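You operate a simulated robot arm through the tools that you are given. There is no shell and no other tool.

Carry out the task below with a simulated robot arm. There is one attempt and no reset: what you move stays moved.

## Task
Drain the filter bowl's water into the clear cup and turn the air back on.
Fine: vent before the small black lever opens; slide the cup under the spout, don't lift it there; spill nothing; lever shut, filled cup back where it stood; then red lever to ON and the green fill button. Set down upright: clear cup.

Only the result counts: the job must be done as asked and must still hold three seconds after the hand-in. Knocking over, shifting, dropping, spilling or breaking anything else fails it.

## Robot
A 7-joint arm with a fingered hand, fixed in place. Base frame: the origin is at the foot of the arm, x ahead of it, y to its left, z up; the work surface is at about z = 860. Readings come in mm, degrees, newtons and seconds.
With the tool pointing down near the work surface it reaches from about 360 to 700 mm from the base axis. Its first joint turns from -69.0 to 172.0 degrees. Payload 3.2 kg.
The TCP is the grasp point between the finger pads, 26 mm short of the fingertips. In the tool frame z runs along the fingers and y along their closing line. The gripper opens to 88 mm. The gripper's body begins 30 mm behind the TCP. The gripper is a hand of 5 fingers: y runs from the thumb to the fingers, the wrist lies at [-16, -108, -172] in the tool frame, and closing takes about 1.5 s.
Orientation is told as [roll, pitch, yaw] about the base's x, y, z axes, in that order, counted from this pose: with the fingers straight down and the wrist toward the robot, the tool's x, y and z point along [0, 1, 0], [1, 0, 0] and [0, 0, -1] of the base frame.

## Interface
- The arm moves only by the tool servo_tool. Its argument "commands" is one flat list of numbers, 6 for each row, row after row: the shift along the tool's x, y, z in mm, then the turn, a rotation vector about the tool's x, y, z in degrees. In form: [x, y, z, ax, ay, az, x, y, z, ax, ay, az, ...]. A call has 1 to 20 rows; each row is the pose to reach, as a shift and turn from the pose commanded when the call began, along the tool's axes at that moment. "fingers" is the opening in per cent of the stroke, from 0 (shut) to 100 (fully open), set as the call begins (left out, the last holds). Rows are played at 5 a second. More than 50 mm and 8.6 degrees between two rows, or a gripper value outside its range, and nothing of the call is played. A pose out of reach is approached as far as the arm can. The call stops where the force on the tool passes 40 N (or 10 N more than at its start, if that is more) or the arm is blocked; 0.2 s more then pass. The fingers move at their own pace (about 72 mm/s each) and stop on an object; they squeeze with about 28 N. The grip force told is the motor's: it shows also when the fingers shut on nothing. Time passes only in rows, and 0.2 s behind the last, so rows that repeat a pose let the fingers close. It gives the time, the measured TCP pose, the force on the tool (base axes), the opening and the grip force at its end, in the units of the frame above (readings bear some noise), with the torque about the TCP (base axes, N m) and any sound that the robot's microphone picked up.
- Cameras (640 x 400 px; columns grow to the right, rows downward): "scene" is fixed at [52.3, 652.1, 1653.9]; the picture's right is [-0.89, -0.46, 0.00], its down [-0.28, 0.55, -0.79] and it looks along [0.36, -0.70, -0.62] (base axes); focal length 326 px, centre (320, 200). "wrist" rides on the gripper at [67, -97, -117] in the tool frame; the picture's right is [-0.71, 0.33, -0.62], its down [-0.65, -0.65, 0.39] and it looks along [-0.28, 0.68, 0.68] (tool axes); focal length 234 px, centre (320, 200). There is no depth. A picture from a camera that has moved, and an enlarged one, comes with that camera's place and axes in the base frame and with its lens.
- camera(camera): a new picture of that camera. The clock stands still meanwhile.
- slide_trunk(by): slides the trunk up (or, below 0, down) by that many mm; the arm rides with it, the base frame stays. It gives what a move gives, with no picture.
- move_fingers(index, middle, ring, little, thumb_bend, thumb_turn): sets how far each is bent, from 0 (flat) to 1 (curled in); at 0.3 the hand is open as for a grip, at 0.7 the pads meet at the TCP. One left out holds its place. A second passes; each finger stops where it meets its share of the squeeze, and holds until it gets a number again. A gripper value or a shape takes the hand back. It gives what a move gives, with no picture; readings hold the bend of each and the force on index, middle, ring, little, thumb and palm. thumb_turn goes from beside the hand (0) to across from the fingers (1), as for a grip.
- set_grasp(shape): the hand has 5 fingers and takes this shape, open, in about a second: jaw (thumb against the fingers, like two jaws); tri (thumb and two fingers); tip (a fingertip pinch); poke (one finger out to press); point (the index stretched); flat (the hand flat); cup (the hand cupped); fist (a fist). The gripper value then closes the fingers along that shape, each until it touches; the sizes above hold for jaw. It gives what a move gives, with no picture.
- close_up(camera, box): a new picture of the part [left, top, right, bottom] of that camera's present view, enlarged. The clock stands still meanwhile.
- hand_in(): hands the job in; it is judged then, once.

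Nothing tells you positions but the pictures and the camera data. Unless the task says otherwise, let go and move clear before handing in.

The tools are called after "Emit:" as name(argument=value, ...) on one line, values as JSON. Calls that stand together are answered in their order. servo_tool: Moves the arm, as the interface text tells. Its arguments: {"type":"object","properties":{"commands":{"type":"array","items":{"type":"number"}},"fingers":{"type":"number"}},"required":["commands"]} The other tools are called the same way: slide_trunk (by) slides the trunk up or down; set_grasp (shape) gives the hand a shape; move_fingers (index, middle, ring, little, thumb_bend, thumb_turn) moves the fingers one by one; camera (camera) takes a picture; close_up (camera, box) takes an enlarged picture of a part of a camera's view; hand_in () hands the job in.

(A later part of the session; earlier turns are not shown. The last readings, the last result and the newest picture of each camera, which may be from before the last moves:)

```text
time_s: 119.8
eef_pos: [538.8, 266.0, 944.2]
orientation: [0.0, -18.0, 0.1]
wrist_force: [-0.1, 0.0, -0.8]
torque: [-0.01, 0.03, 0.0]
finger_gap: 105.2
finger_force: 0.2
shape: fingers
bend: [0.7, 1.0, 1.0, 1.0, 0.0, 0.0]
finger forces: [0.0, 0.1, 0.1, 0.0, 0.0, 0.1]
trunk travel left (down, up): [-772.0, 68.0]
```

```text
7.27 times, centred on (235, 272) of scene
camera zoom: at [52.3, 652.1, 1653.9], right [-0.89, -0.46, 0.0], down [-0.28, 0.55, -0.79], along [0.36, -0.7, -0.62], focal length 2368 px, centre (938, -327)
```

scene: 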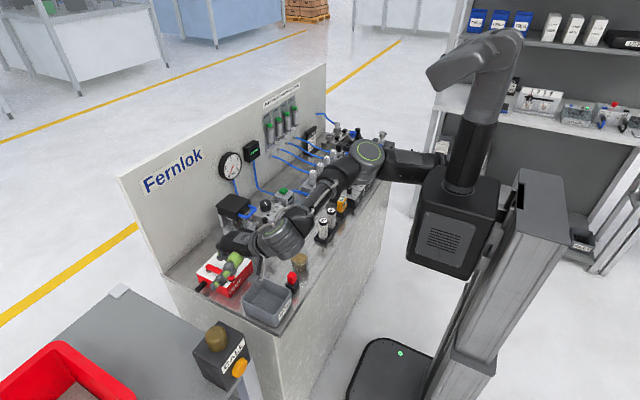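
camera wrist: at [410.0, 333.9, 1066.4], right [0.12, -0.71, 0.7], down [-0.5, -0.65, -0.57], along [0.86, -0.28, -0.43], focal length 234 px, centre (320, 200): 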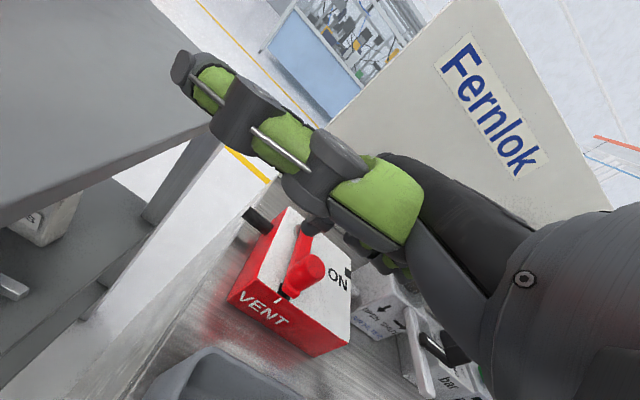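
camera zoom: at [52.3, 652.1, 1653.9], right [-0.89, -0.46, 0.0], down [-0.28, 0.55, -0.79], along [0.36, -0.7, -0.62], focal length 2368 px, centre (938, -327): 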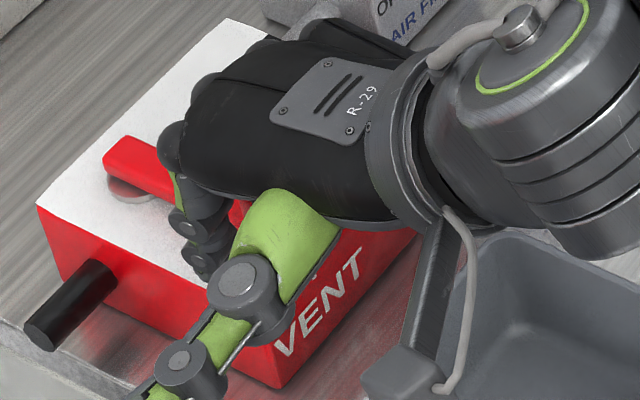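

The index is right next to the knob on its left. I'll push it rightward along the arc.

Emit:
servo_tool(commands=[-6, -1, -0.3, 0, 0, 0, -12, -1.4, -0.5, 0, 0, 0, -19, -1.7, -0.6, 0, 0, 0, -27, -1.7, -0.6, 0, 0, 0, -36, -0.8, -0.2, 0, 0, 0, -45.7, 0.6, 0.2, 0, 0, 0])

Emit:
close_up(camera="wrist", box=[220, 180, 420, 360])

Emit:
close_up(camera="scene", box=[195, 220, 275, 300])

```text
time_s: 121.2
eef_pos: [538.2, 220.4, 944.5]
orientation: [-0.1, -17.8, 0.0]
wrist_force: [-0.1, 0.6, 0.0]
torque: [0.01, 0.02, 0.01]
finger_gap: 105.1
finger_force: 0.4
shape: fingers
bend: [0.7, 1.0, 1.0, 1.0, 0.0, 0.0]
finger forces: [0.7, 0.0, 0.0, 0.0, 0.0, 0.0]
trunk travel left (down, up): [-772.0, 68.0]
```

```text
2.22 times, centred on (320, 270) of wrist
camera zoom: at [410.3, 288.2, 1025.7], right [0.12, -0.71, 0.7], down [-0.5, -0.65, -0.57], along [0.86, -0.28, -0.44], focal length 520 px, centre (320, 44)
```

zoom: 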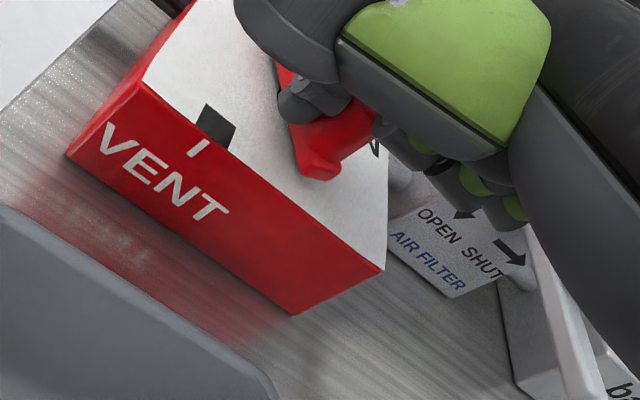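

```text
5.00 times, centred on (235, 260) of scene
camera zoom: at [52.3, 652.1, 1653.9], right [-0.89, -0.46, 0.0], down [-0.28, 0.55, -0.79], along [0.36, -0.7, -0.62], focal length 1628 px, centre (745, -100)
```

zoom: 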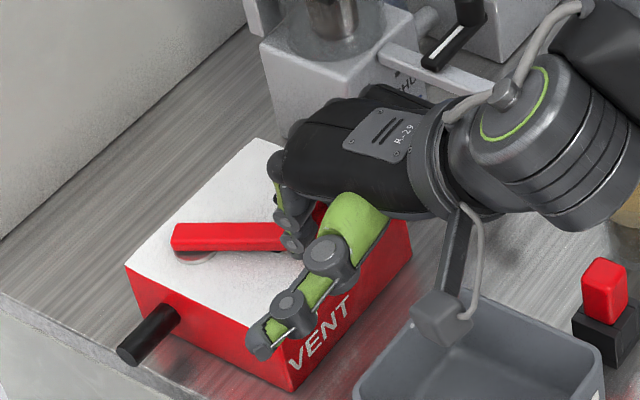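

The lever is about 60° and following. I'll carry it to about 30°, the limit for this finger before the hand nears the filter.

Emit:
servo_tool(commands=[-5, 1.9, 0.6, 0, 0, 0, -9.5, 3.8, 1.2, 0, 0, 0, -14, 5.6, 1.8, 0, 0, 0, -18.6, 7.5, 2.4, 0, 0, 0, -23, 10, 3.3, 0, 0, 0, -27, 12.8, 4.2, 0, 0, 0, -31, 16, 5.2, 0, 0, 0, -34, 19, 6.2, 0, 0, 0])

Emit:
close_up(camera="wrist", box=[220, 180, 420, 360])

Emit:
close_up(camera="scene", box=[195, 210, 275, 290])

```text
time_s: 123.0
eef_pos: [559.2, 185.7, 945.0]
orientation: [-0.1, -18.0, 0.1]
wrist_force: [-0.3, -0.1, -0.1]
torque: [-0.01, -0.04, 0.05]
finger_gap: 105.1
finger_force: 0.6
shape: fingers
bend: [0.7, 1.0, 1.0, 1.0, 0.0, 0.0]
finger forces: [0.7, 0.0, 0.1, 0.0, 0.0, 0.1]
trunk travel left (down, up): [-772.0, 68.0]
```

```text
2.22 times, centred on (320, 270) of wrist
camera zoom: at [430.4, 254.0, 1025.8], right [0.12, -0.71, 0.7], down [-0.5, -0.65, -0.57], along [0.86, -0.28, -0.44], focal length 520 px, centre (320, 44)
```

zoom: 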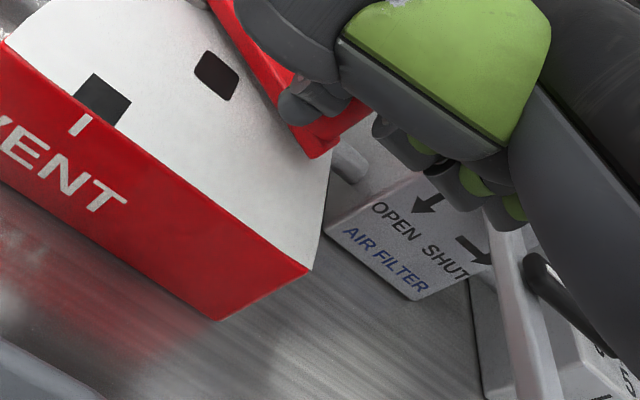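

```text
5.00 times, centred on (235, 250) of scene
camera zoom: at [52.3, 652.1, 1653.9], right [-0.89, -0.46, 0.0], down [-0.28, 0.55, -0.79], along [0.36, -0.7, -0.62], focal length 1628 px, centre (745, -50)
```

zoom: 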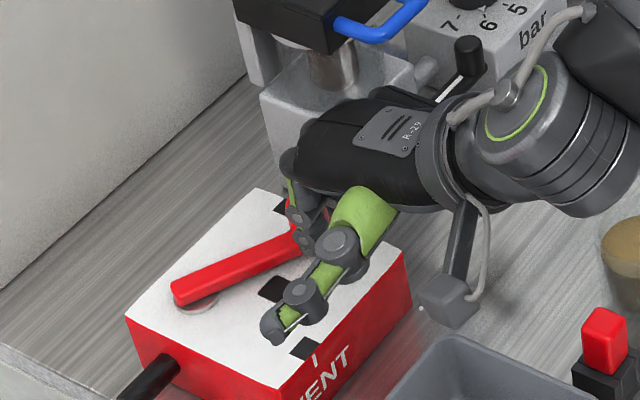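

The lever is at about 30°. I'll back the index off, lift, and switch to the ring and little fingers for the last part.

Emit:
servo_tool(commands=[4, -4.8, -1.5, 0, 0, 0, 9, -8.6, -2.8, 0, 0, 0, 9, -4, -17.1, 0, 0, 0, 9, 0.7, -31.3, 0, 0, 0, 9, 5.3, -45.6, 0, 0, 0, 25, 3.4, -46.2, 0, 0, 0, 39.5, 3.4, -46.2, 0, 0, 0, 39.5, 3.4, -46.2, 0, 0, 0])

Emit:
move_fingers(index=1.0, middle=1.0, ring=0.7, little=0.7)

Emit:
close_up(camera="wrist", box=[200, 180, 420, 360])

Emit:
close_up(camera="scene", box=[195, 210, 275, 290])

```text
time_s: 124.8
eef_pos: [552.8, 222.0, 994.3]
orientation: [0.7, -18.2, -0.9]
wrist_force: [0.4, -0.1, 0.1]
torque: [0.0, 0.02, -0.01]
finger_gap: 104.9
finger_force: 0.1
shape: fingers
bend: [0.7, 1.0, 1.0, 1.0, 0.0, 0.0]
finger forces: [0.0, 0.1, 0.1, 0.0, 0.0, 0.1]
trunk travel left (down, up): [-772.0, 68.0]
```

```text
time_s: 125.8
eef_pos: [550.4, 221.8, 990.9]
orientation: [0.3, -17.8, -0.7]
wrist_force: [-0.9, 0.5, 0.2]
torque: [-0.02, -0.02, -0.01]
finger_gap: 81.2
finger_force: 0.0
shape: fingers
bend: [1.0, 1.0, 0.7, 0.7, 0.0, 0.0]
finger forces: [0.1, 0.1, 0.1, 0.0, 0.1, 0.1]
trunk travel left (down, up): [-772.0, 68.0]
```

```text
2.22 times, centred on (310, 270) of wrist
camera zoom: at [424.5, 290.4, 1072.9], right [0.12, -0.71, 0.69], down [-0.51, -0.64, -0.57], along [0.85, -0.29, -0.44], focal length 520 px, centre (342, 44)
```

zoom: 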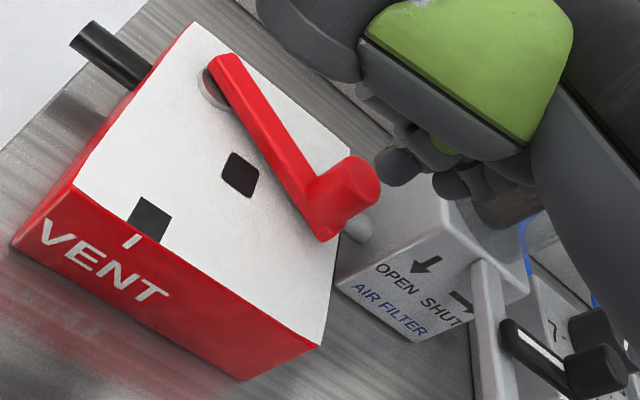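

```text
5.00 times, centred on (235, 250) of scene
camera zoom: at [52.3, 652.1, 1653.9], right [-0.89, -0.46, 0.0], down [-0.28, 0.55, -0.79], along [0.36, -0.7, -0.62], focal length 1628 px, centre (745, -50)
```

zoom: 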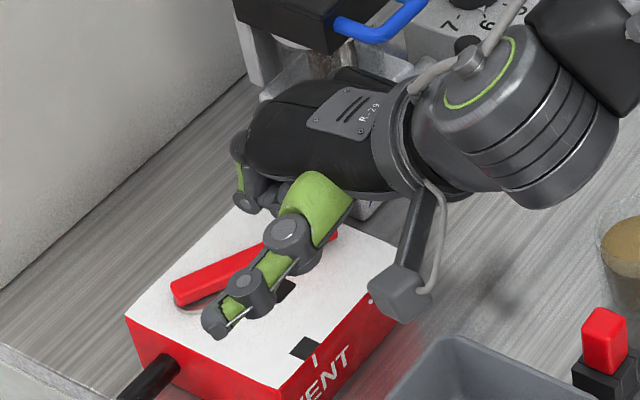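

The knob is at about (578, 188). I'll back up 13 mm so the fingers come down clear on its near side, then lower.

Emit:
servo_tool(commands=[1, -6, -2, 0, 0, 0, 2, -13.3, -4.3, 0, 0, 0, 2, -13.3, -4.3, 0, 0, 0])

Emit:
slide_trunk(by=-45)

Emit:
close_up(camera="wrist", box=[200, 180, 420, 360])

Emit:
close_up(camera="scene", box=[195, 210, 275, 290])

```text
time_s: 126.6
eef_pos: [539.4, 221.2, 987.1]
orientation: [0.3, -17.4, -1.1]
wrist_force: [-0.3, -0.9, -0.2]
torque: [0.01, -0.01, 0.04]
finger_gap: 81.0
finger_force: 0.0
shape: fingers
bend: [1.0, 1.0, 0.7, 0.7, 0.0, 0.0]
finger forces: [0.0, 0.0, 0.0, 0.2, 0.0, 0.1]
trunk travel left (down, up): [-772.0, 68.0]
```

```text
time_s: 127.5
eef_pos: [538.4, 222.3, 947.7]
orientation: [0.5, -17.6, -1.2]
wrist_force: [0.0, 0.0, 0.2]
torque: [0.0, 0.02, -0.01]
finger_gap: 80.8
finger_force: 0.2
shape: fingers
bend: [1.0, 1.0, 0.7, 0.7, 0.0, 0.0]
finger forces: [0.0, 0.0, 0.0, 0.1, 0.0, 0.0]
trunk travel left (down, up): [-727.0, 113.0]
```

```text
2.22 times, centred on (310, 270) of wrist
camera zoom: at [412.3, 291.1, 1028.7], right [0.12, -0.72, 0.69], down [-0.52, -0.64, -0.57], along [0.85, -0.29, -0.44], focal length 520 px, centre (342, 44)
```

zoom: 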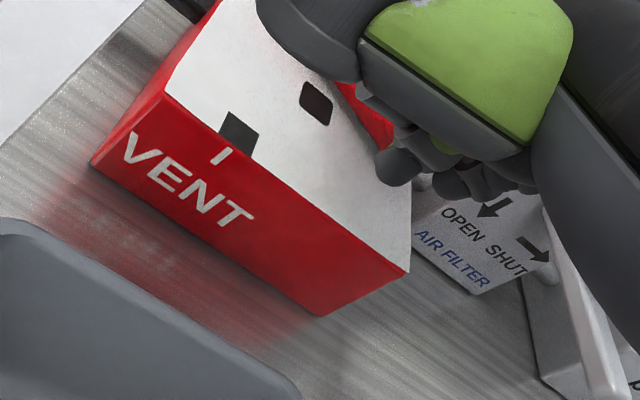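

```text
5.00 times, centred on (235, 250) of scene
camera zoom: at [52.3, 652.1, 1653.9], right [-0.89, -0.46, 0.0], down [-0.28, 0.55, -0.79], along [0.36, -0.7, -0.62], focal length 1628 px, centre (745, -50)
```

zoom: 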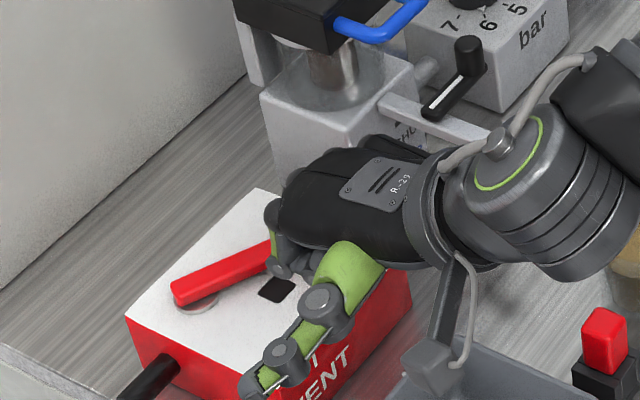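

The fingers are in front of the knob with no contact. I'll push it forward toward ON.

Emit:
servo_tool(commands=[0.5, 7, 4.3, 0, 0, 0, 0, 14.3, 7.7, 0, 0, 0, -1.5, 21, 9.8, 0, 0, 0, -3, 27.7, 12, 0, 0, 0, -4.5, 34.9, 14.3, 0, 0, 0, -6.5, 41, 16.2, 0, 0, 0])

Emit:
close_up(camera="wrist", box=[200, 180, 420, 360])

Emit:
close_up(camera="scene", box=[195, 210, 275, 290])

```text
time_s: 128.9
eef_pos: [577.4, 221.4, 942.1]
orientation: [-0.2, -17.8, 0.1]
wrist_force: [0.1, 0.4, 0.6]
torque: [0.02, 0.03, -0.01]
finger_gap: 80.9
finger_force: 0.1
shape: fingers
bend: [1.0, 1.0, 0.7, 0.7, 0.0, 0.0]
finger forces: [0.0, 0.0, 0.0, 0.7, 0.0, 0.1]
trunk travel left (down, up): [-727.0, 113.0]
```

```text
2.22 times, centred on (310, 270) of wrist
camera zoom: at [449.1, 289.8, 1022.8], right [0.12, -0.71, 0.7], down [-0.5, -0.65, -0.57], along [0.86, -0.28, -0.43], focal length 520 px, centre (342, 44)
```

zoom: 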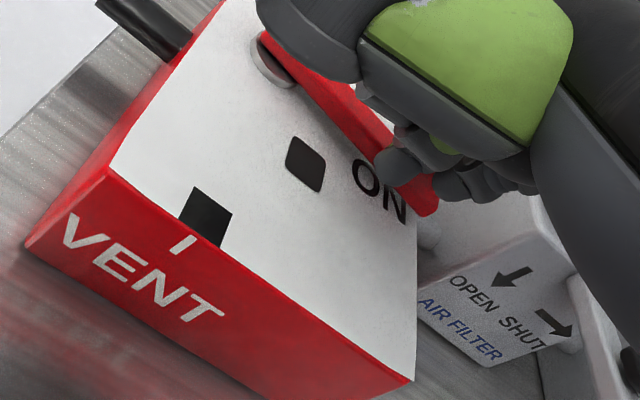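

```text
5.00 times, centred on (235, 250) of scene
camera zoom: at [52.3, 652.1, 1653.9], right [-0.89, -0.46, 0.0], down [-0.28, 0.55, -0.79], along [0.36, -0.7, -0.62], focal length 1628 px, centre (745, -50)
```

zoom: 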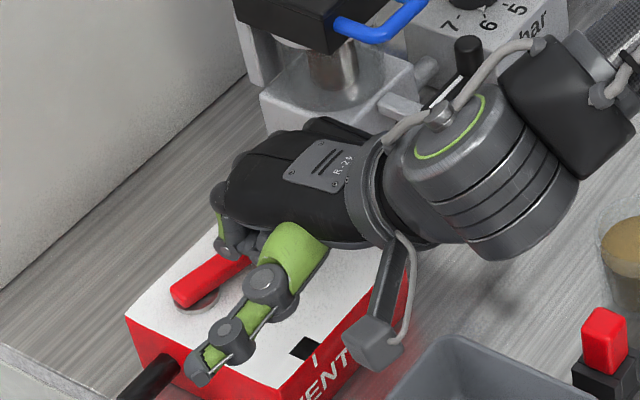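

Emit:
servo_tool(commands=[-2, 4.8, 1.5, 0, 0, 0, -4, 9.5, 3, 0, 0, 0, -6, 14.3, 4.5, 0, 0, 0, -7, 18.1, 5.7, 0, 0, 0])

Emit:
close_up(camera="wrist", box=[200, 180, 420, 360])

Emit:
close_up(camera="scene", box=[195, 210, 275, 290])

Emit:
close_up(camera="scene", box=[215, 135, 305, 205])

```text
time_s: 129.9
eef_pos: [593.7, 217.1, 941.6]
orientation: [-0.1, -17.9, 0.3]
wrist_force: [-5.1, 1.3, 0.6]
torque: [-0.05, -0.05, -0.16]
finger_gap: 81.0
finger_force: 3.2
shape: fingers
bend: [1.0, 1.0, 0.7, 0.7, 0.0, 0.0]
finger forces: [0.0, 0.0, 3.9, 2.3, 0.0, 0.1]
trunk travel left (down, up): [-727.0, 113.0]
```

```text
2.22 times, centred on (310, 270) of wrist
camera zoom: at [465.4, 284.1, 1022.7], right [0.13, -0.71, 0.7], down [-0.5, -0.65, -0.57], along [0.86, -0.28, -0.44], focal length 520 px, centre (342, 44)
```

zoom: 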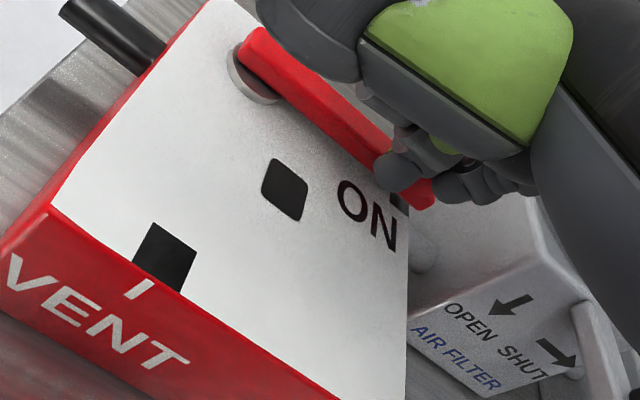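

```text
5.00 times, centred on (235, 250) of scene
camera zoom: at [52.3, 652.1, 1653.9], right [-0.89, -0.46, 0.0], down [-0.28, 0.55, -0.79], along [0.36, -0.7, -0.62], focal length 1628 px, centre (745, -50)
```

zoom: 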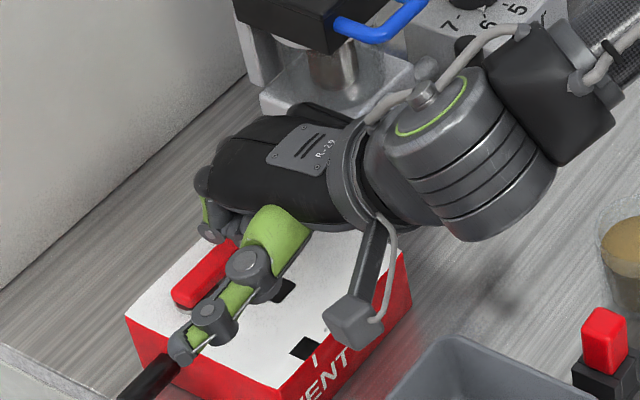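

```text
5.71 times, centred on (260, 170) of scene
camera zoom: at [52.3, 652.1, 1653.9], right [-0.89, -0.46, 0.0], down [-0.28, 0.55, -0.79], along [0.36, -0.7, -0.62], focal length 1861 px, centre (663, 371)
```

zoom: 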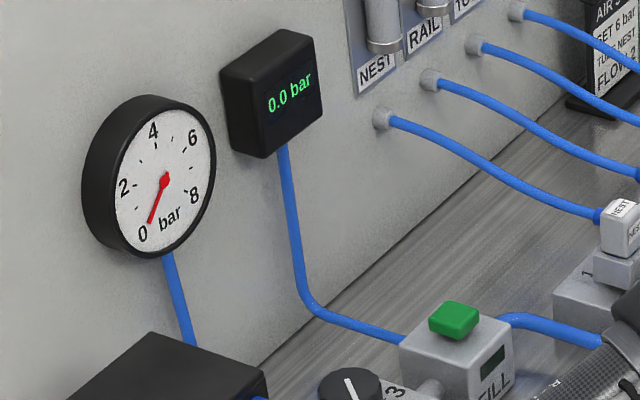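

There's a stop force of about 5 N, so the lever should be at ON. One small extra push, then I'll back off and check.

Emit:
servo_tool(commands=[0, 1.9, 0.6, 0, 0, 0, 0, 3.3, 1.1, 0, 0, 0, 0, 3.3, 1.1, 0, 0, 0])

Emit:
servo_tool(commands=[2, -8, -2.6, 0, 0, 0, 4, -18, -6, 0, 0, 0, 4, -14, -22, 0, 0, 0, 4, -10, -40, 0, 0, 0, 4, -5, -55, 0, 0, 0, 4, -20, -75, 0, 0, 0, 4, -45, -95, 0, 0, 0, 4, -45, -95, 0, 0, 0])

Emit:
close_up(camera="scene", box=[190, 235, 265, 300])

Emit:
camera(camera="wrist")

```text
time_s: 130.7
eef_pos: [596.4, 216.9, 942.0]
orientation: [-0.1, -18.0, 0.2]
wrist_force: [-11.2, 3.8, -0.5]
torque: [-0.02, -0.03, -0.41]
finger_gap: 81.0
finger_force: 6.4
shape: fingers
bend: [1.0, 1.0, 0.7, 0.71, 0.0, 0.0]
finger forces: [0.0, 0.1, 7.8, 5.3, 0.1, 0.1]
trunk travel left (down, up): [-727.0, 113.0]
```

```text
time_s: 132.3
eef_pos: [524.4, 201.7, 929.0]
orientation: [0.9, -6.1, -2.7]
wrist_force: [-0.2, 0.8, 2.7]
torque: [-0.09, -0.02, -0.03]
finger_gap: 81.2
finger_force: 1.5
shape: fingers
bend: [1.0, 1.0, 0.7, 0.7, 0.0, 0.0]
finger forces: [0.0, 0.0, 2.9, 0.1, 0.0, 0.1]
trunk travel left (down, up): [-727.0, 113.0]
stopped in row 8: the arm was blocked; the commanded pose is now the measured one
```

```text
6.15 times, centred on (228, 268) of scene
camera zoom: at [52.3, 652.1, 1653.9], right [-0.89, -0.46, 0.0], down [-0.28, 0.55, -0.79], along [0.36, -0.7, -0.62], focal length 2004 px, centre (889, -215)
```

zoom: 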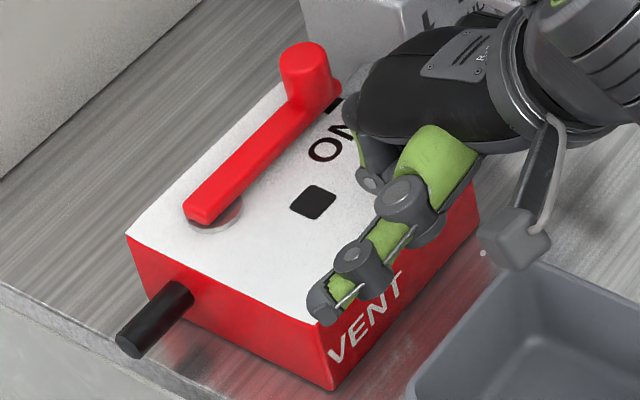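

```text
taken
camera wrist: at [418.1, 272.8, 1036.4], right [0.23, -0.73, 0.65], down [-0.64, -0.62, -0.47], along [0.74, -0.3, -0.6], focal length 234 px, centre (320, 200)
```

wrist: 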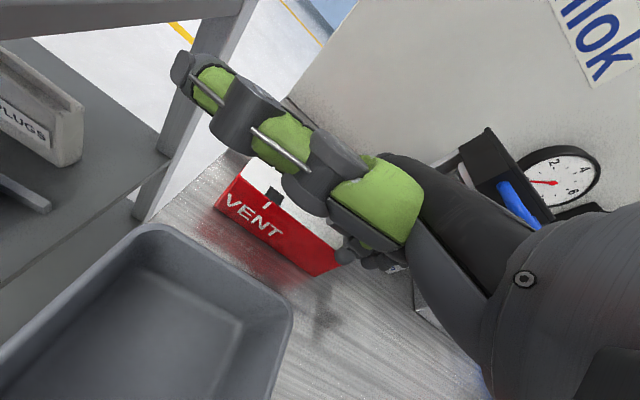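

The red lever is at ON, but on backing off the arm got blocked instead of rising. Let me look at the whole arm before doing anything more.

Emit:
camera(camera="scene")

Emit:
close_up(camera="scene", box=[230, 130, 480, 300])

Emit:
close_up(camera="wrist", box=[250, 180, 450, 330])

```text
taken
```

scene: 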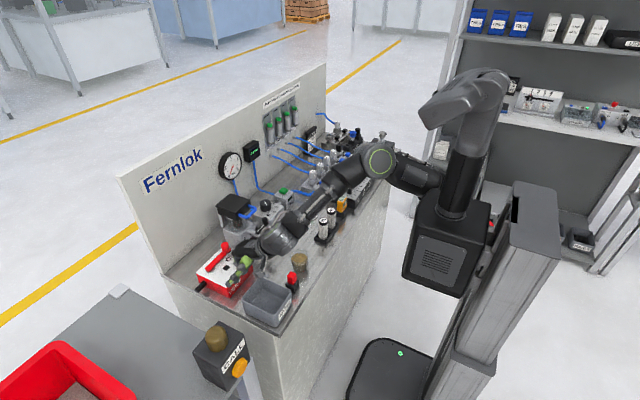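

```text
2.35 times, centred on (355, 215) of scene
camera zoom: at [52.3, 652.1, 1653.9], right [-0.89, -0.46, 0.0], down [-0.28, 0.55, -0.79], along [0.36, -0.7, -0.62], focal length 766 px, centre (238, 165)
```

zoom: 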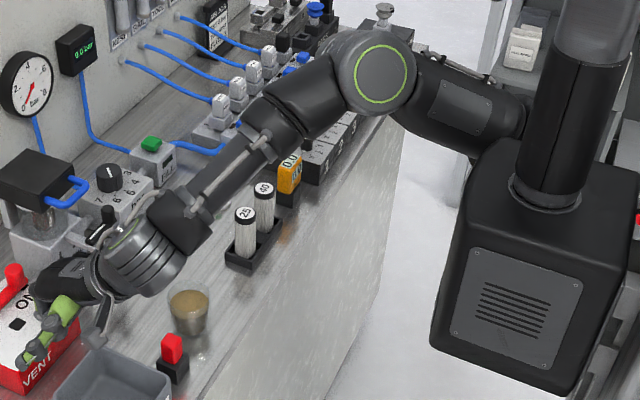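

```text
2.67 times, centred on (350, 255) of wrist
camera zoom: at [418.1, 272.8, 1036.4], right [0.23, -0.73, 0.65], down [-0.64, -0.62, -0.47], along [0.74, -0.3, -0.6], focal length 624 px, centre (240, 53)
```

zoom: 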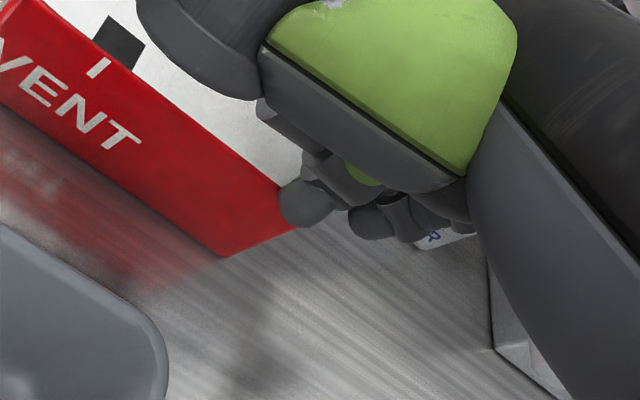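

Nothing seems to be touching except the ring fingertip near the red box's front edge; the arm posture just got awkward. The trunk can lift the whole arm without moving a joint, so I'll raise it a little and check.

Emit:
slide_trunk(by=20)

Emit:
close_up(camera="wrist", box=[200, 180, 420, 360])

Emit:
close_up(camera="scene", box=[190, 210, 270, 290])

```text
time_s: 133.0
eef_pos: [523.8, 202.5, 948.5]
orientation: [0.8, -6.2, -2.5]
wrist_force: [0.4, 0.5, -0.5]
torque: [0.0, -0.03, 0.0]
finger_gap: 81.3
finger_force: 0.0
shape: fingers
bend: [1.0, 1.0, 0.7, 0.7, 0.0, 0.0]
finger forces: [0.1, 0.0, 0.0, 0.1, 0.0, 0.0]
trunk travel left (down, up): [-747.0, 93.0]
```

```text
2.22 times, centred on (310, 270) of wrist
camera zoom: at [418.4, 273.0, 1055.5], right [0.23, -0.73, 0.65], down [-0.64, -0.62, -0.47], along [0.74, -0.3, -0.6], focal length 520 px, centre (342, 44)
```

zoom: 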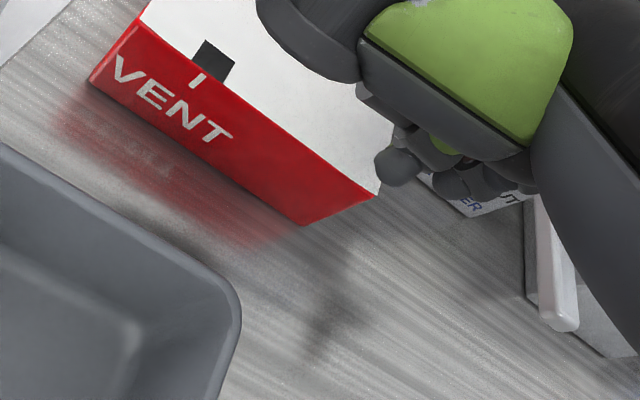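

```text
5.00 times, centred on (230, 250) of scene
camera zoom: at [52.3, 652.1, 1653.9], right [-0.89, -0.46, 0.0], down [-0.28, 0.55, -0.79], along [0.36, -0.7, -0.62], focal length 1628 px, centre (770, -50)
```

zoom: 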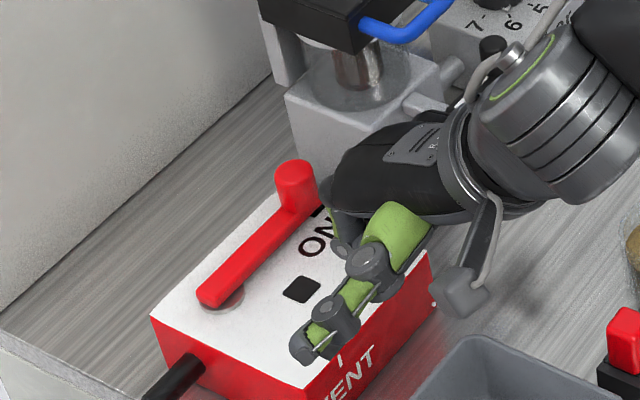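

The hand is free, and the red lever looks exactly as in the first picture (ON). I'll raise the trunk more before moving sideways.

Emit:
slide_trunk(by=80)

Emit:
servo_tool(commands=[-8, -8, 0, 0, 0, 0, -16, -16, 0, 0, 0, 0, -28, -30, 0, 1, 0, 0, -40, -45, 0, 2, 0, 0, -52, -60, 0, 3, 0, 0, -52, -60, 0, 3, 0, 0])

Emit:
camera(camera="scene")

```text
time_s: 134.2
eef_pos: [524.3, 202.7, 1028.8]
orientation: [0.8, -6.2, -2.6]
wrist_force: [0.1, -0.1, -0.5]
torque: [0.0, 0.0, 0.01]
finger_gap: 81.1
finger_force: 0.0
shape: fingers
bend: [1.0, 1.0, 0.7, 0.7, 0.0, 0.0]
finger forces: [0.1, 0.0, 0.0, 0.0, 0.0, 0.0]
trunk travel left (down, up): [-827.0, 13.0]
```

```text
time_s: 135.2
eef_pos: [455.1, 156.5, 964.5]
orientation: [2.3, 6.2, -4.9]
wrist_force: [0.3, 1.4, -0.3]
torque: [-0.03, -0.01, -0.02]
finger_gap: 81.1
finger_force: 0.1
shape: fingers
bend: [1.0, 1.0, 0.7, 0.7, 0.0, 0.0]
finger forces: [0.0, 0.0, 0.0, 0.0, 0.1, 0.0]
trunk travel left (down, up): [-827.0, 13.0]
stopped in row 5: the arm was blocked; the commanded pose is now the measured one
```

```text
taken
```

scene: 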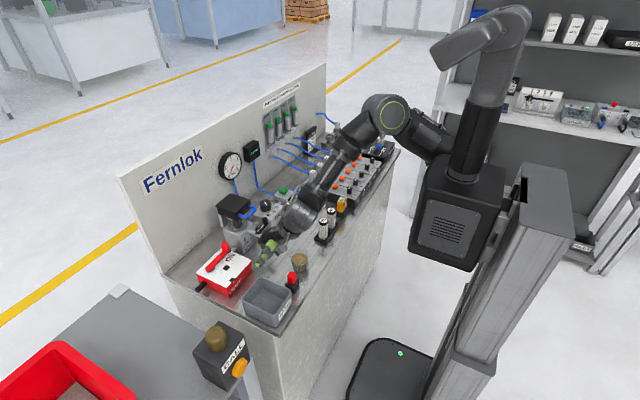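

Blocked again: retracting makes the hand dip, as if one joint can't turn. I'll look closely at the upper arm near the torso.

Emit:
close_up(camera="scene", box=[340, 0, 540, 220])

Emit:
close_up(camera="scene", box=[230, 90, 430, 280])

Emit:
camera(camera="wrist")

```text
1.82 times, centred on (440, 110) of scene
camera zoom: at [52.3, 652.1, 1653.9], right [-0.89, -0.46, 0.0], down [-0.28, 0.55, -0.79], along [0.36, -0.7, -0.62], focal length 592 px, centre (102, 364)
```

zoom: 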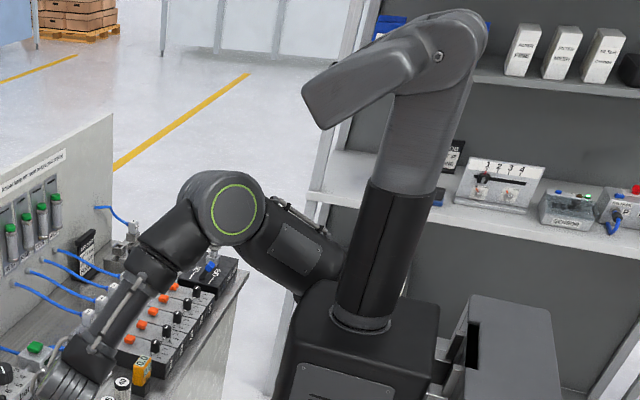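

```text
2.11 times, centred on (330, 185) of scene
camera zoom: at [52.3, 652.1, 1653.9], right [-0.89, -0.46, 0.0], down [-0.28, 0.55, -0.79], along [0.36, -0.7, -0.62], focal length 686 px, centre (299, 232)
```

zoom: 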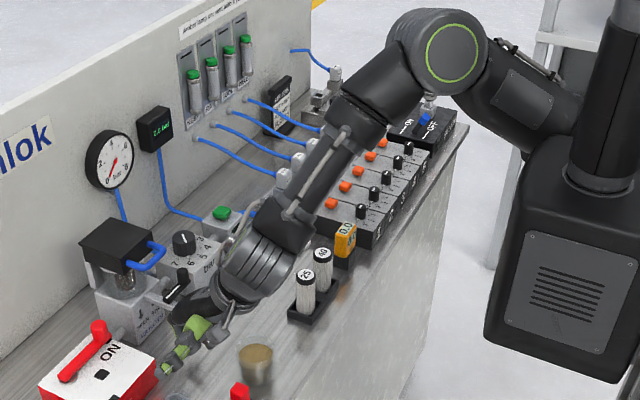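

```text
taken
camera wrist: at [378.1, 225.9, 1092.8], right [0.33, -0.76, 0.56], down [-0.75, -0.57, -0.34], along [0.58, -0.3, -0.76], focal length 234 px, centre (320, 200)
```

wrist: 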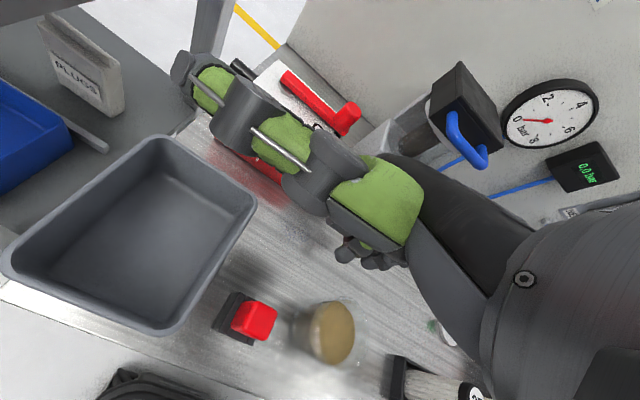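

Nothing is visibly touching, so a wrist joint is probably at its limit from having worked far to the left. I'll ease it by yawing the hand in small steps and see whether it responds.

Emit:
servo_tool(commands=[0, 0, -3, 0, 0, -2, 0, 0, -6, 0, 0, -5, 0, 0, -9, 0, 0, -8, 0, 0, -9, 0, 0, -8])

```text
time_s: 136.2
eef_pos: [458.8, 149.7, 972.1]
orientation: [3.7, 6.5, 2.3]
wrist_force: [0.0, -0.2, -0.3]
torque: [-0.01, 0.01, -0.01]
finger_gap: 81.2
finger_force: 0.2
shape: fingers
bend: [1.0, 1.0, 0.7, 0.7, 0.0, 0.0]
finger forces: [0.1, 0.1, 0.0, 0.1, 0.0, 0.1]
trunk travel left (down, up): [-827.0, 13.0]
```

It responds. I'll continue with small upward steps plus a little more yaw.

Emit:
servo_tool(commands=[0, 0, -6, 0, 0, -3, 0, 0, -12, 0, 0, -6, 0, 0, -18, 0, 0, -9, 0, 0, -24, 0, 0, -12, 0, 0, -24, 0, 0, -12])

Emit:
close_up(camera="scene", box=[230, 90, 430, 280])

```text
time_s: 137.4
eef_pos: [456.6, 157.7, 996.6]
orientation: [3.9, 5.0, 15.7]
wrist_force: [-0.6, 1.0, 0.5]
torque: [0.0, -0.02, -0.01]
finger_gap: 81.1
finger_force: 0.1
shape: fingers
bend: [1.0, 1.0, 0.7, 0.7, 0.0, 0.0]
finger forces: [0.0, 0.0, 0.1, 0.0, 0.1, 0.1]
trunk travel left (down, up): [-827.0, 13.0]
```

```text
2.11 times, centred on (330, 185) of scene
camera zoom: at [52.3, 652.1, 1653.9], right [-0.89, -0.46, 0.0], down [-0.28, 0.55, -0.79], along [0.36, -0.7, -0.62], focal length 686 px, centre (299, 232)
```

zoom: 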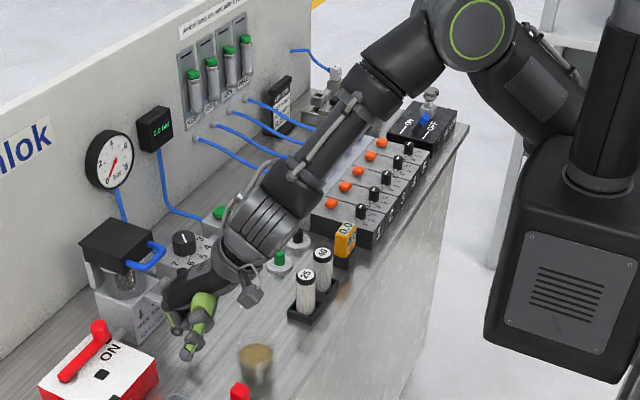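

The joint is free again and tracking well. Now I'll move across to the middle of the bench, levelling the hand on the way, before going to the FILL button.

Emit:
servo_tool(commands=[0, 0, -15, 0, 0, 0, 0, 0, -30, 0, 0, 0, -30, -12, -40, -1, -0.8, 3, -60, -24, -50, -2, -1.6, 6, -90, -36, -60, -3, -2.4, 9, -120, -48, -63, -4, -3.2, 12, -148, -58, -63, -5, -3.9, 15.7, -148, -58, -63, -5, -3.9, 15.7])

Emit:
camera(camera="wrist")

Emit:
camera(camera="scene")

```text
time_s: 139.2
eef_pos: [449.0, -4.6, 1052.0]
orientation: [-0.8, 0.5, -0.4]
wrist_force: [0.1, -0.3, 0.5]
torque: [0.0, -0.01, 0.02]
finger_gap: 81.1
finger_force: 0.1
shape: fingers
bend: [1.0, 1.0, 0.7, 0.7, 0.0, 0.0]
finger forces: [0.0, 0.0, 0.0, 0.0, 0.1, 0.1]
trunk travel left (down, up): [-827.0, 13.0]
```

```text
taken
camera wrist: at [352.6, 66.1, 1169.0], right [0.33, -0.7, 0.63], down [-0.66, -0.65, -0.38], along [0.67, -0.29, -0.68], focal length 234 px, centre (320, 200)
```

wrist: 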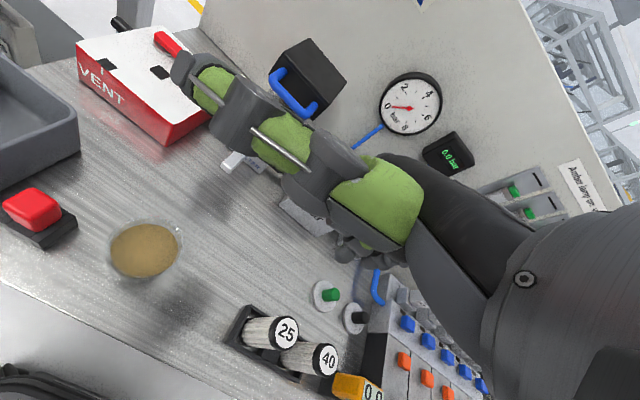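

```text
taken
```

scene: 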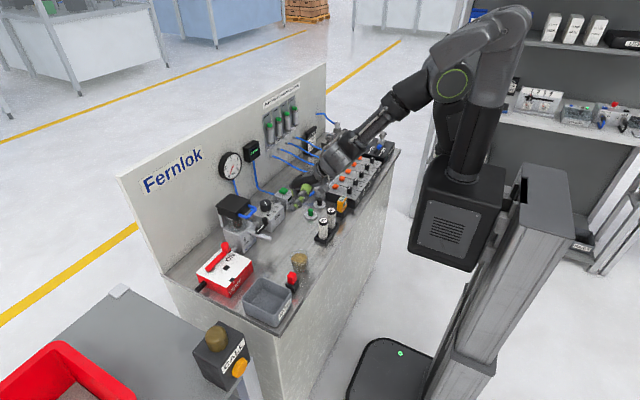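

Clear and level now. I'll set the index as a pointer and move above the FILL block's area to see the button.

Emit:
move_fingers(index=0.7, middle=1.0, ring=1.0, little=1.0, thumb_bend=0.25, thumb_turn=1.0)

Emit:
servo_tool(commands=[-25, 18, 0, -3, 0.8, 0, -50, 36, 0, -7, 0.8, 0, -75, 54, 0, -11, 0.8, 0, -100, 72, 0, -15, 0.8, 0, -125, 80, 0, -18, 0.8, 0, -125, 80, 0, -18, 0.8, 0])

Emit:
camera(camera="wrist")

Emit:
close_up(camera="scene", box=[245, 140, 345, 230])

```text
time_s: 140.2
eef_pos: [448.5, -5.9, 1053.2]
orientation: [-0.8, 0.4, -0.4]
wrist_force: [0.2, -0.7, -0.6]
torque: [0.01, -0.01, -0.01]
finger_gap: 50.4
finger_force: 0.0
shape: fingers
bend: [0.7, 1.0, 1.0, 1.0, 0.25, 0.97]
finger forces: [0.0, 0.0, 0.0, 0.0, 0.0, 0.1]
trunk travel left (down, up): [-827.0, 13.0]
```

```text
time_s: 141.6
eef_pos: [525.7, -130.2, 1056.3]
orientation: [-0.1, -17.7, -0.2]
wrist_force: [0.3, 0.0, 0.1]
torque: [0.0, -0.02, 0.0]
finger_gap: 50.0
finger_force: 0.0
shape: fingers
bend: [0.7, 1.0, 1.0, 1.0, 0.25, 0.97]
finger forces: [0.0, 0.1, 0.1, 0.0, 0.1, 0.0]
trunk travel left (down, up): [-827.0, 13.0]
```

```text
taken
camera wrist: at [399.2, -61.0, 1138.3], right [0.12, -0.71, 0.7], down [-0.51, -0.65, -0.57], along [0.85, -0.28, -0.44], focal length 234 px, centre (320, 200)
```

wrist: 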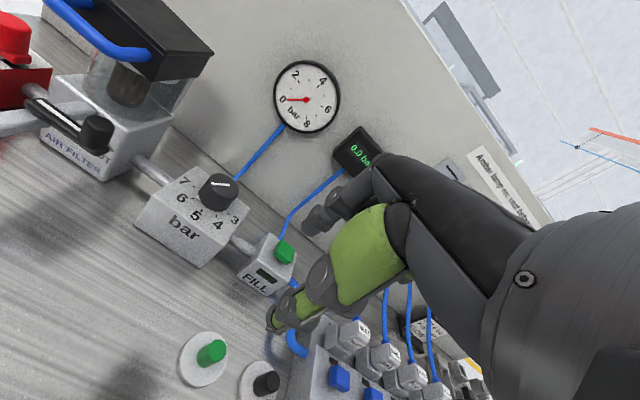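

```text
4.44 times, centred on (295, 185) of scene
camera zoom: at [52.3, 652.1, 1653.9], right [-0.89, -0.46, 0.0], down [-0.28, 0.55, -0.79], along [0.36, -0.7, -0.62], focal length 1447 px, centre (431, 267)
```

zoom: 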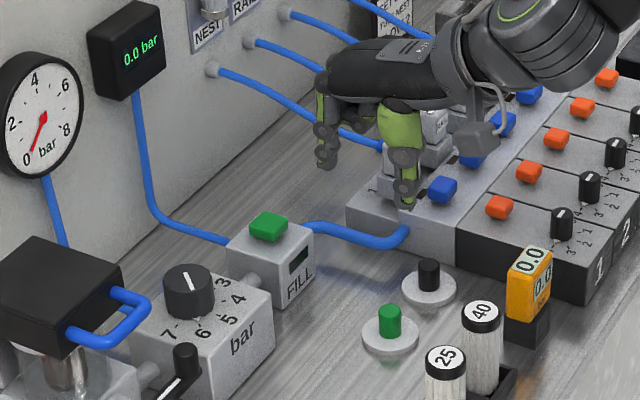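

Emit:
close_up(camera="wrist", box=[220, 200, 340, 310])

Emit:
close_up(camera="scene", box=[260, 165, 320, 215])

```text
3.64 times, centred on (280, 255) of wrist
camera zoom: at [399.2, -61.0, 1138.3], right [0.12, -0.71, 0.7], down [-0.51, -0.65, -0.57], along [0.85, -0.28, -0.44], focal length 852 px, centre (466, 0)
```

zoom: 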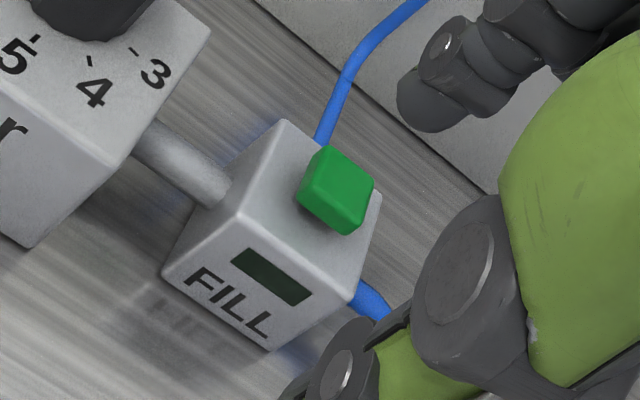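

```text
8.00 times, centred on (290, 190) of scene
camera zoom: at [52.3, 652.1, 1653.9], right [-0.89, -0.46, 0.0], down [-0.28, 0.55, -0.79], along [0.36, -0.7, -0.62], focal length 2605 px, centre (560, 280)
```

zoom: 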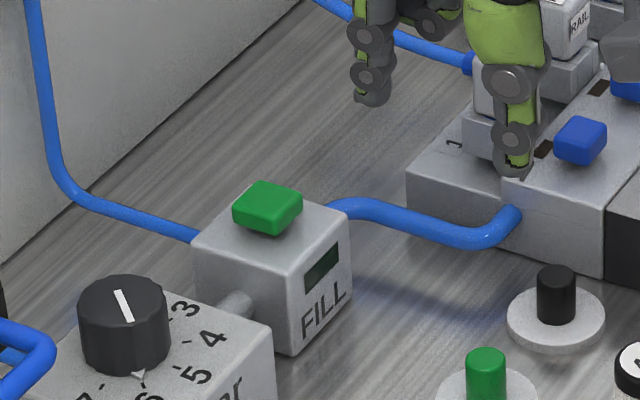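

The FILL button's top is at about (622, −158, 932). I'll bring the index tip to about 35 mm above it.

Emit:
servo_tool(commands=[-9, 15, 20, 0, 0, 0, -18, 30, 42, 0, 0, 0, -28, 45, 65, 0, 0, 0, -36.8, 59.5, 88.3, 0, 0, 0, -36.8, 59.5, 88.3, 0, 0, 0])

Emit:
close_up(camera="scene", box=[245, 150, 325, 220])

Emit:
close_up(camera="wrist", box=[180, 160, 400, 340])

```text
time_s: 142.8
eef_pos: [609.3, -167.9, 989.9]
orientation: [0.0, -17.6, -0.3]
wrist_force: [0.0, -0.8, -0.6]
torque: [-0.02, 0.0, 0.04]
finger_gap: 50.1
finger_force: 0.2
shape: fingers
bend: [0.7, 1.0, 1.0, 1.0, 0.25, 0.97]
finger forces: [0.1, 0.0, 0.0, 0.0, 0.0, 0.0]
trunk travel left (down, up): [-827.0, 13.0]
```

```text
5.71 times, centred on (285, 185) of scene
camera zoom: at [52.3, 652.1, 1653.9], right [-0.89, -0.46, 0.0], down [-0.28, 0.55, -0.79], along [0.36, -0.7, -0.62], focal length 1861 px, centre (520, 286)
```

zoom: 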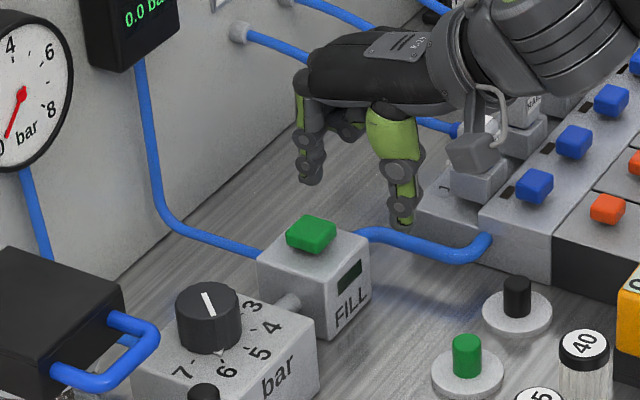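

```text
2.22 times, centred on (290, 250) of wrist
camera zoom: at [481.4, -99.4, 1071.5], right [0.12, -0.71, 0.69], down [-0.51, -0.65, -0.57], along [0.85, -0.28, -0.44], focal length 520 px, centre (387, 89)
```

zoom: 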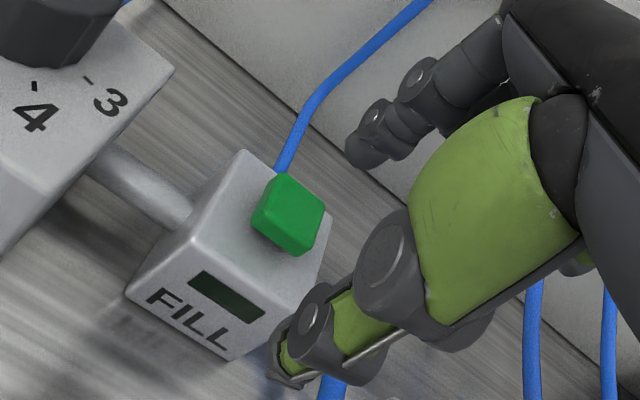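

The tip is lined up with the button. I'll go down to just above it, then press in small steps.

Emit:
servo_tool(commands=[0, -3, 9.5, 0, 0, 0, 0, -6, 19, 0, 0, 0, 0, -9, 28.6, 0, 0, 0, 0, -9, 28.6, 0, 0, 0])

Emit:
close_up(camera="scene", box=[245, 150, 325, 220])

Emit:
close_up(camera="wrist", box=[180, 160, 400, 340])

```text
time_s: 143.8
eef_pos: [610.9, -167.1, 960.1]
orientation: [0.0, -17.6, -0.2]
wrist_force: [-0.1, 0.4, -0.6]
torque: [-0.01, 0.0, -0.02]
finger_gap: 49.9
finger_force: 0.1
shape: fingers
bend: [0.7, 1.0, 1.0, 1.0, 0.25, 0.97]
finger forces: [0.1, 0.1, 0.0, 0.0, 0.0, 0.0]
trunk travel left (down, up): [-827.0, 13.0]
```

```text
5.71 times, centred on (285, 185) of scene
camera zoom: at [52.3, 652.1, 1653.9], right [-0.89, -0.46, 0.0], down [-0.28, 0.55, -0.79], along [0.36, -0.7, -0.62], focal length 1861 px, centre (520, 286)
```

zoom: 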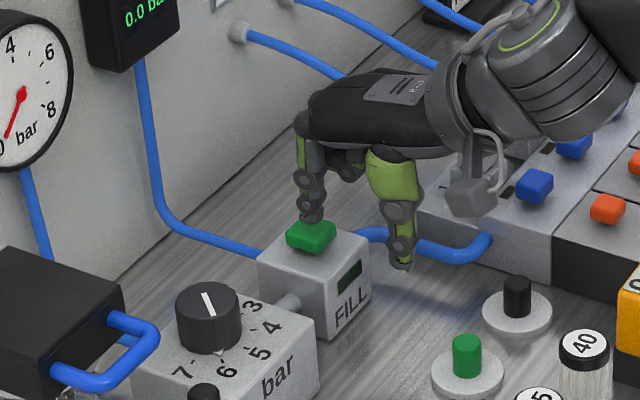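

```text
2.22 times, centred on (290, 250) of wrist
camera zoom: at [483.1, -98.8, 1040.8], right [0.12, -0.71, 0.69], down [-0.51, -0.65, -0.57], along [0.85, -0.28, -0.44], focal length 520 px, centre (387, 89)
```

zoom: 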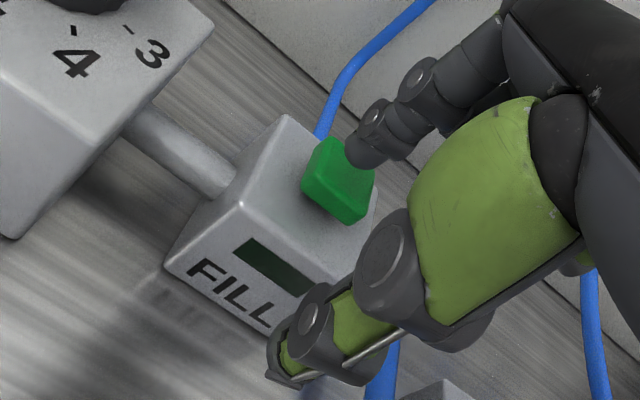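

Emit:
servo_tool(commands=[0, -0.9, 2.9, 0, 0, 0, 0, -1.8, 5.7, 0, 0, 0, 0, -2.7, 8.6, 0, 0, 0])

Emit:
close_up(camera="scene", box=[215, 130, 325, 220])

Emit:
close_up(camera="wrist", box=[180, 160, 400, 340])

```text
time_s: 144.6
eef_pos: [609.7, -167.8, 948.5]
orientation: [0.0, -17.5, -0.2]
wrist_force: [-0.2, -0.2, 0.0]
torque: [-0.03, 0.0, -0.01]
finger_gap: 50.1
finger_force: 0.1
shape: fingers
bend: [0.7, 1.0, 1.0, 1.0, 0.25, 0.97]
finger forces: [0.0, 0.1, 0.1, 0.0, 0.1, 0.0]
trunk travel left (down, up): [-827.0, 13.0]
```

```text
4.44 times, centred on (270, 175) of scene
camera zoom: at [52.3, 652.1, 1653.9], right [-0.89, -0.46, 0.0], down [-0.28, 0.55, -0.79], along [0.36, -0.7, -0.62], focal length 1447 px, centre (542, 311)
```

zoom: 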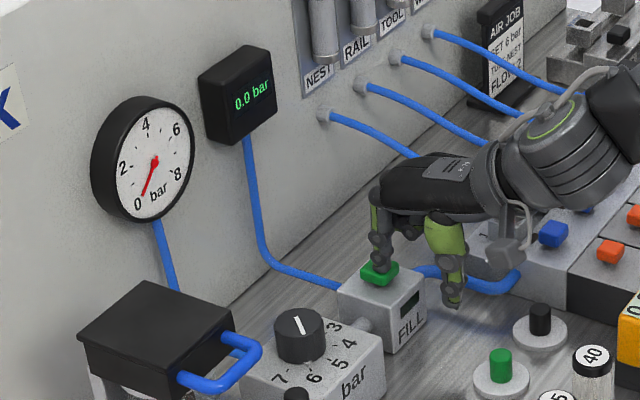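

```text
2.22 times, centred on (290, 250) of wrist
camera zoom: at [482.1, -99.4, 1031.0], right [0.13, -0.71, 0.69], down [-0.51, -0.65, -0.57], along [0.85, -0.28, -0.44], focal length 520 px, centre (387, 89)
```

zoom: 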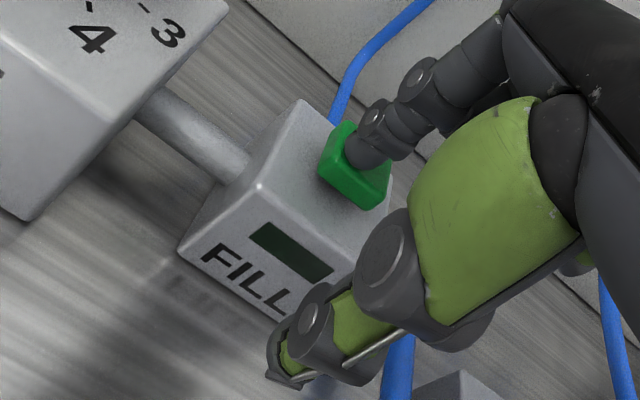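

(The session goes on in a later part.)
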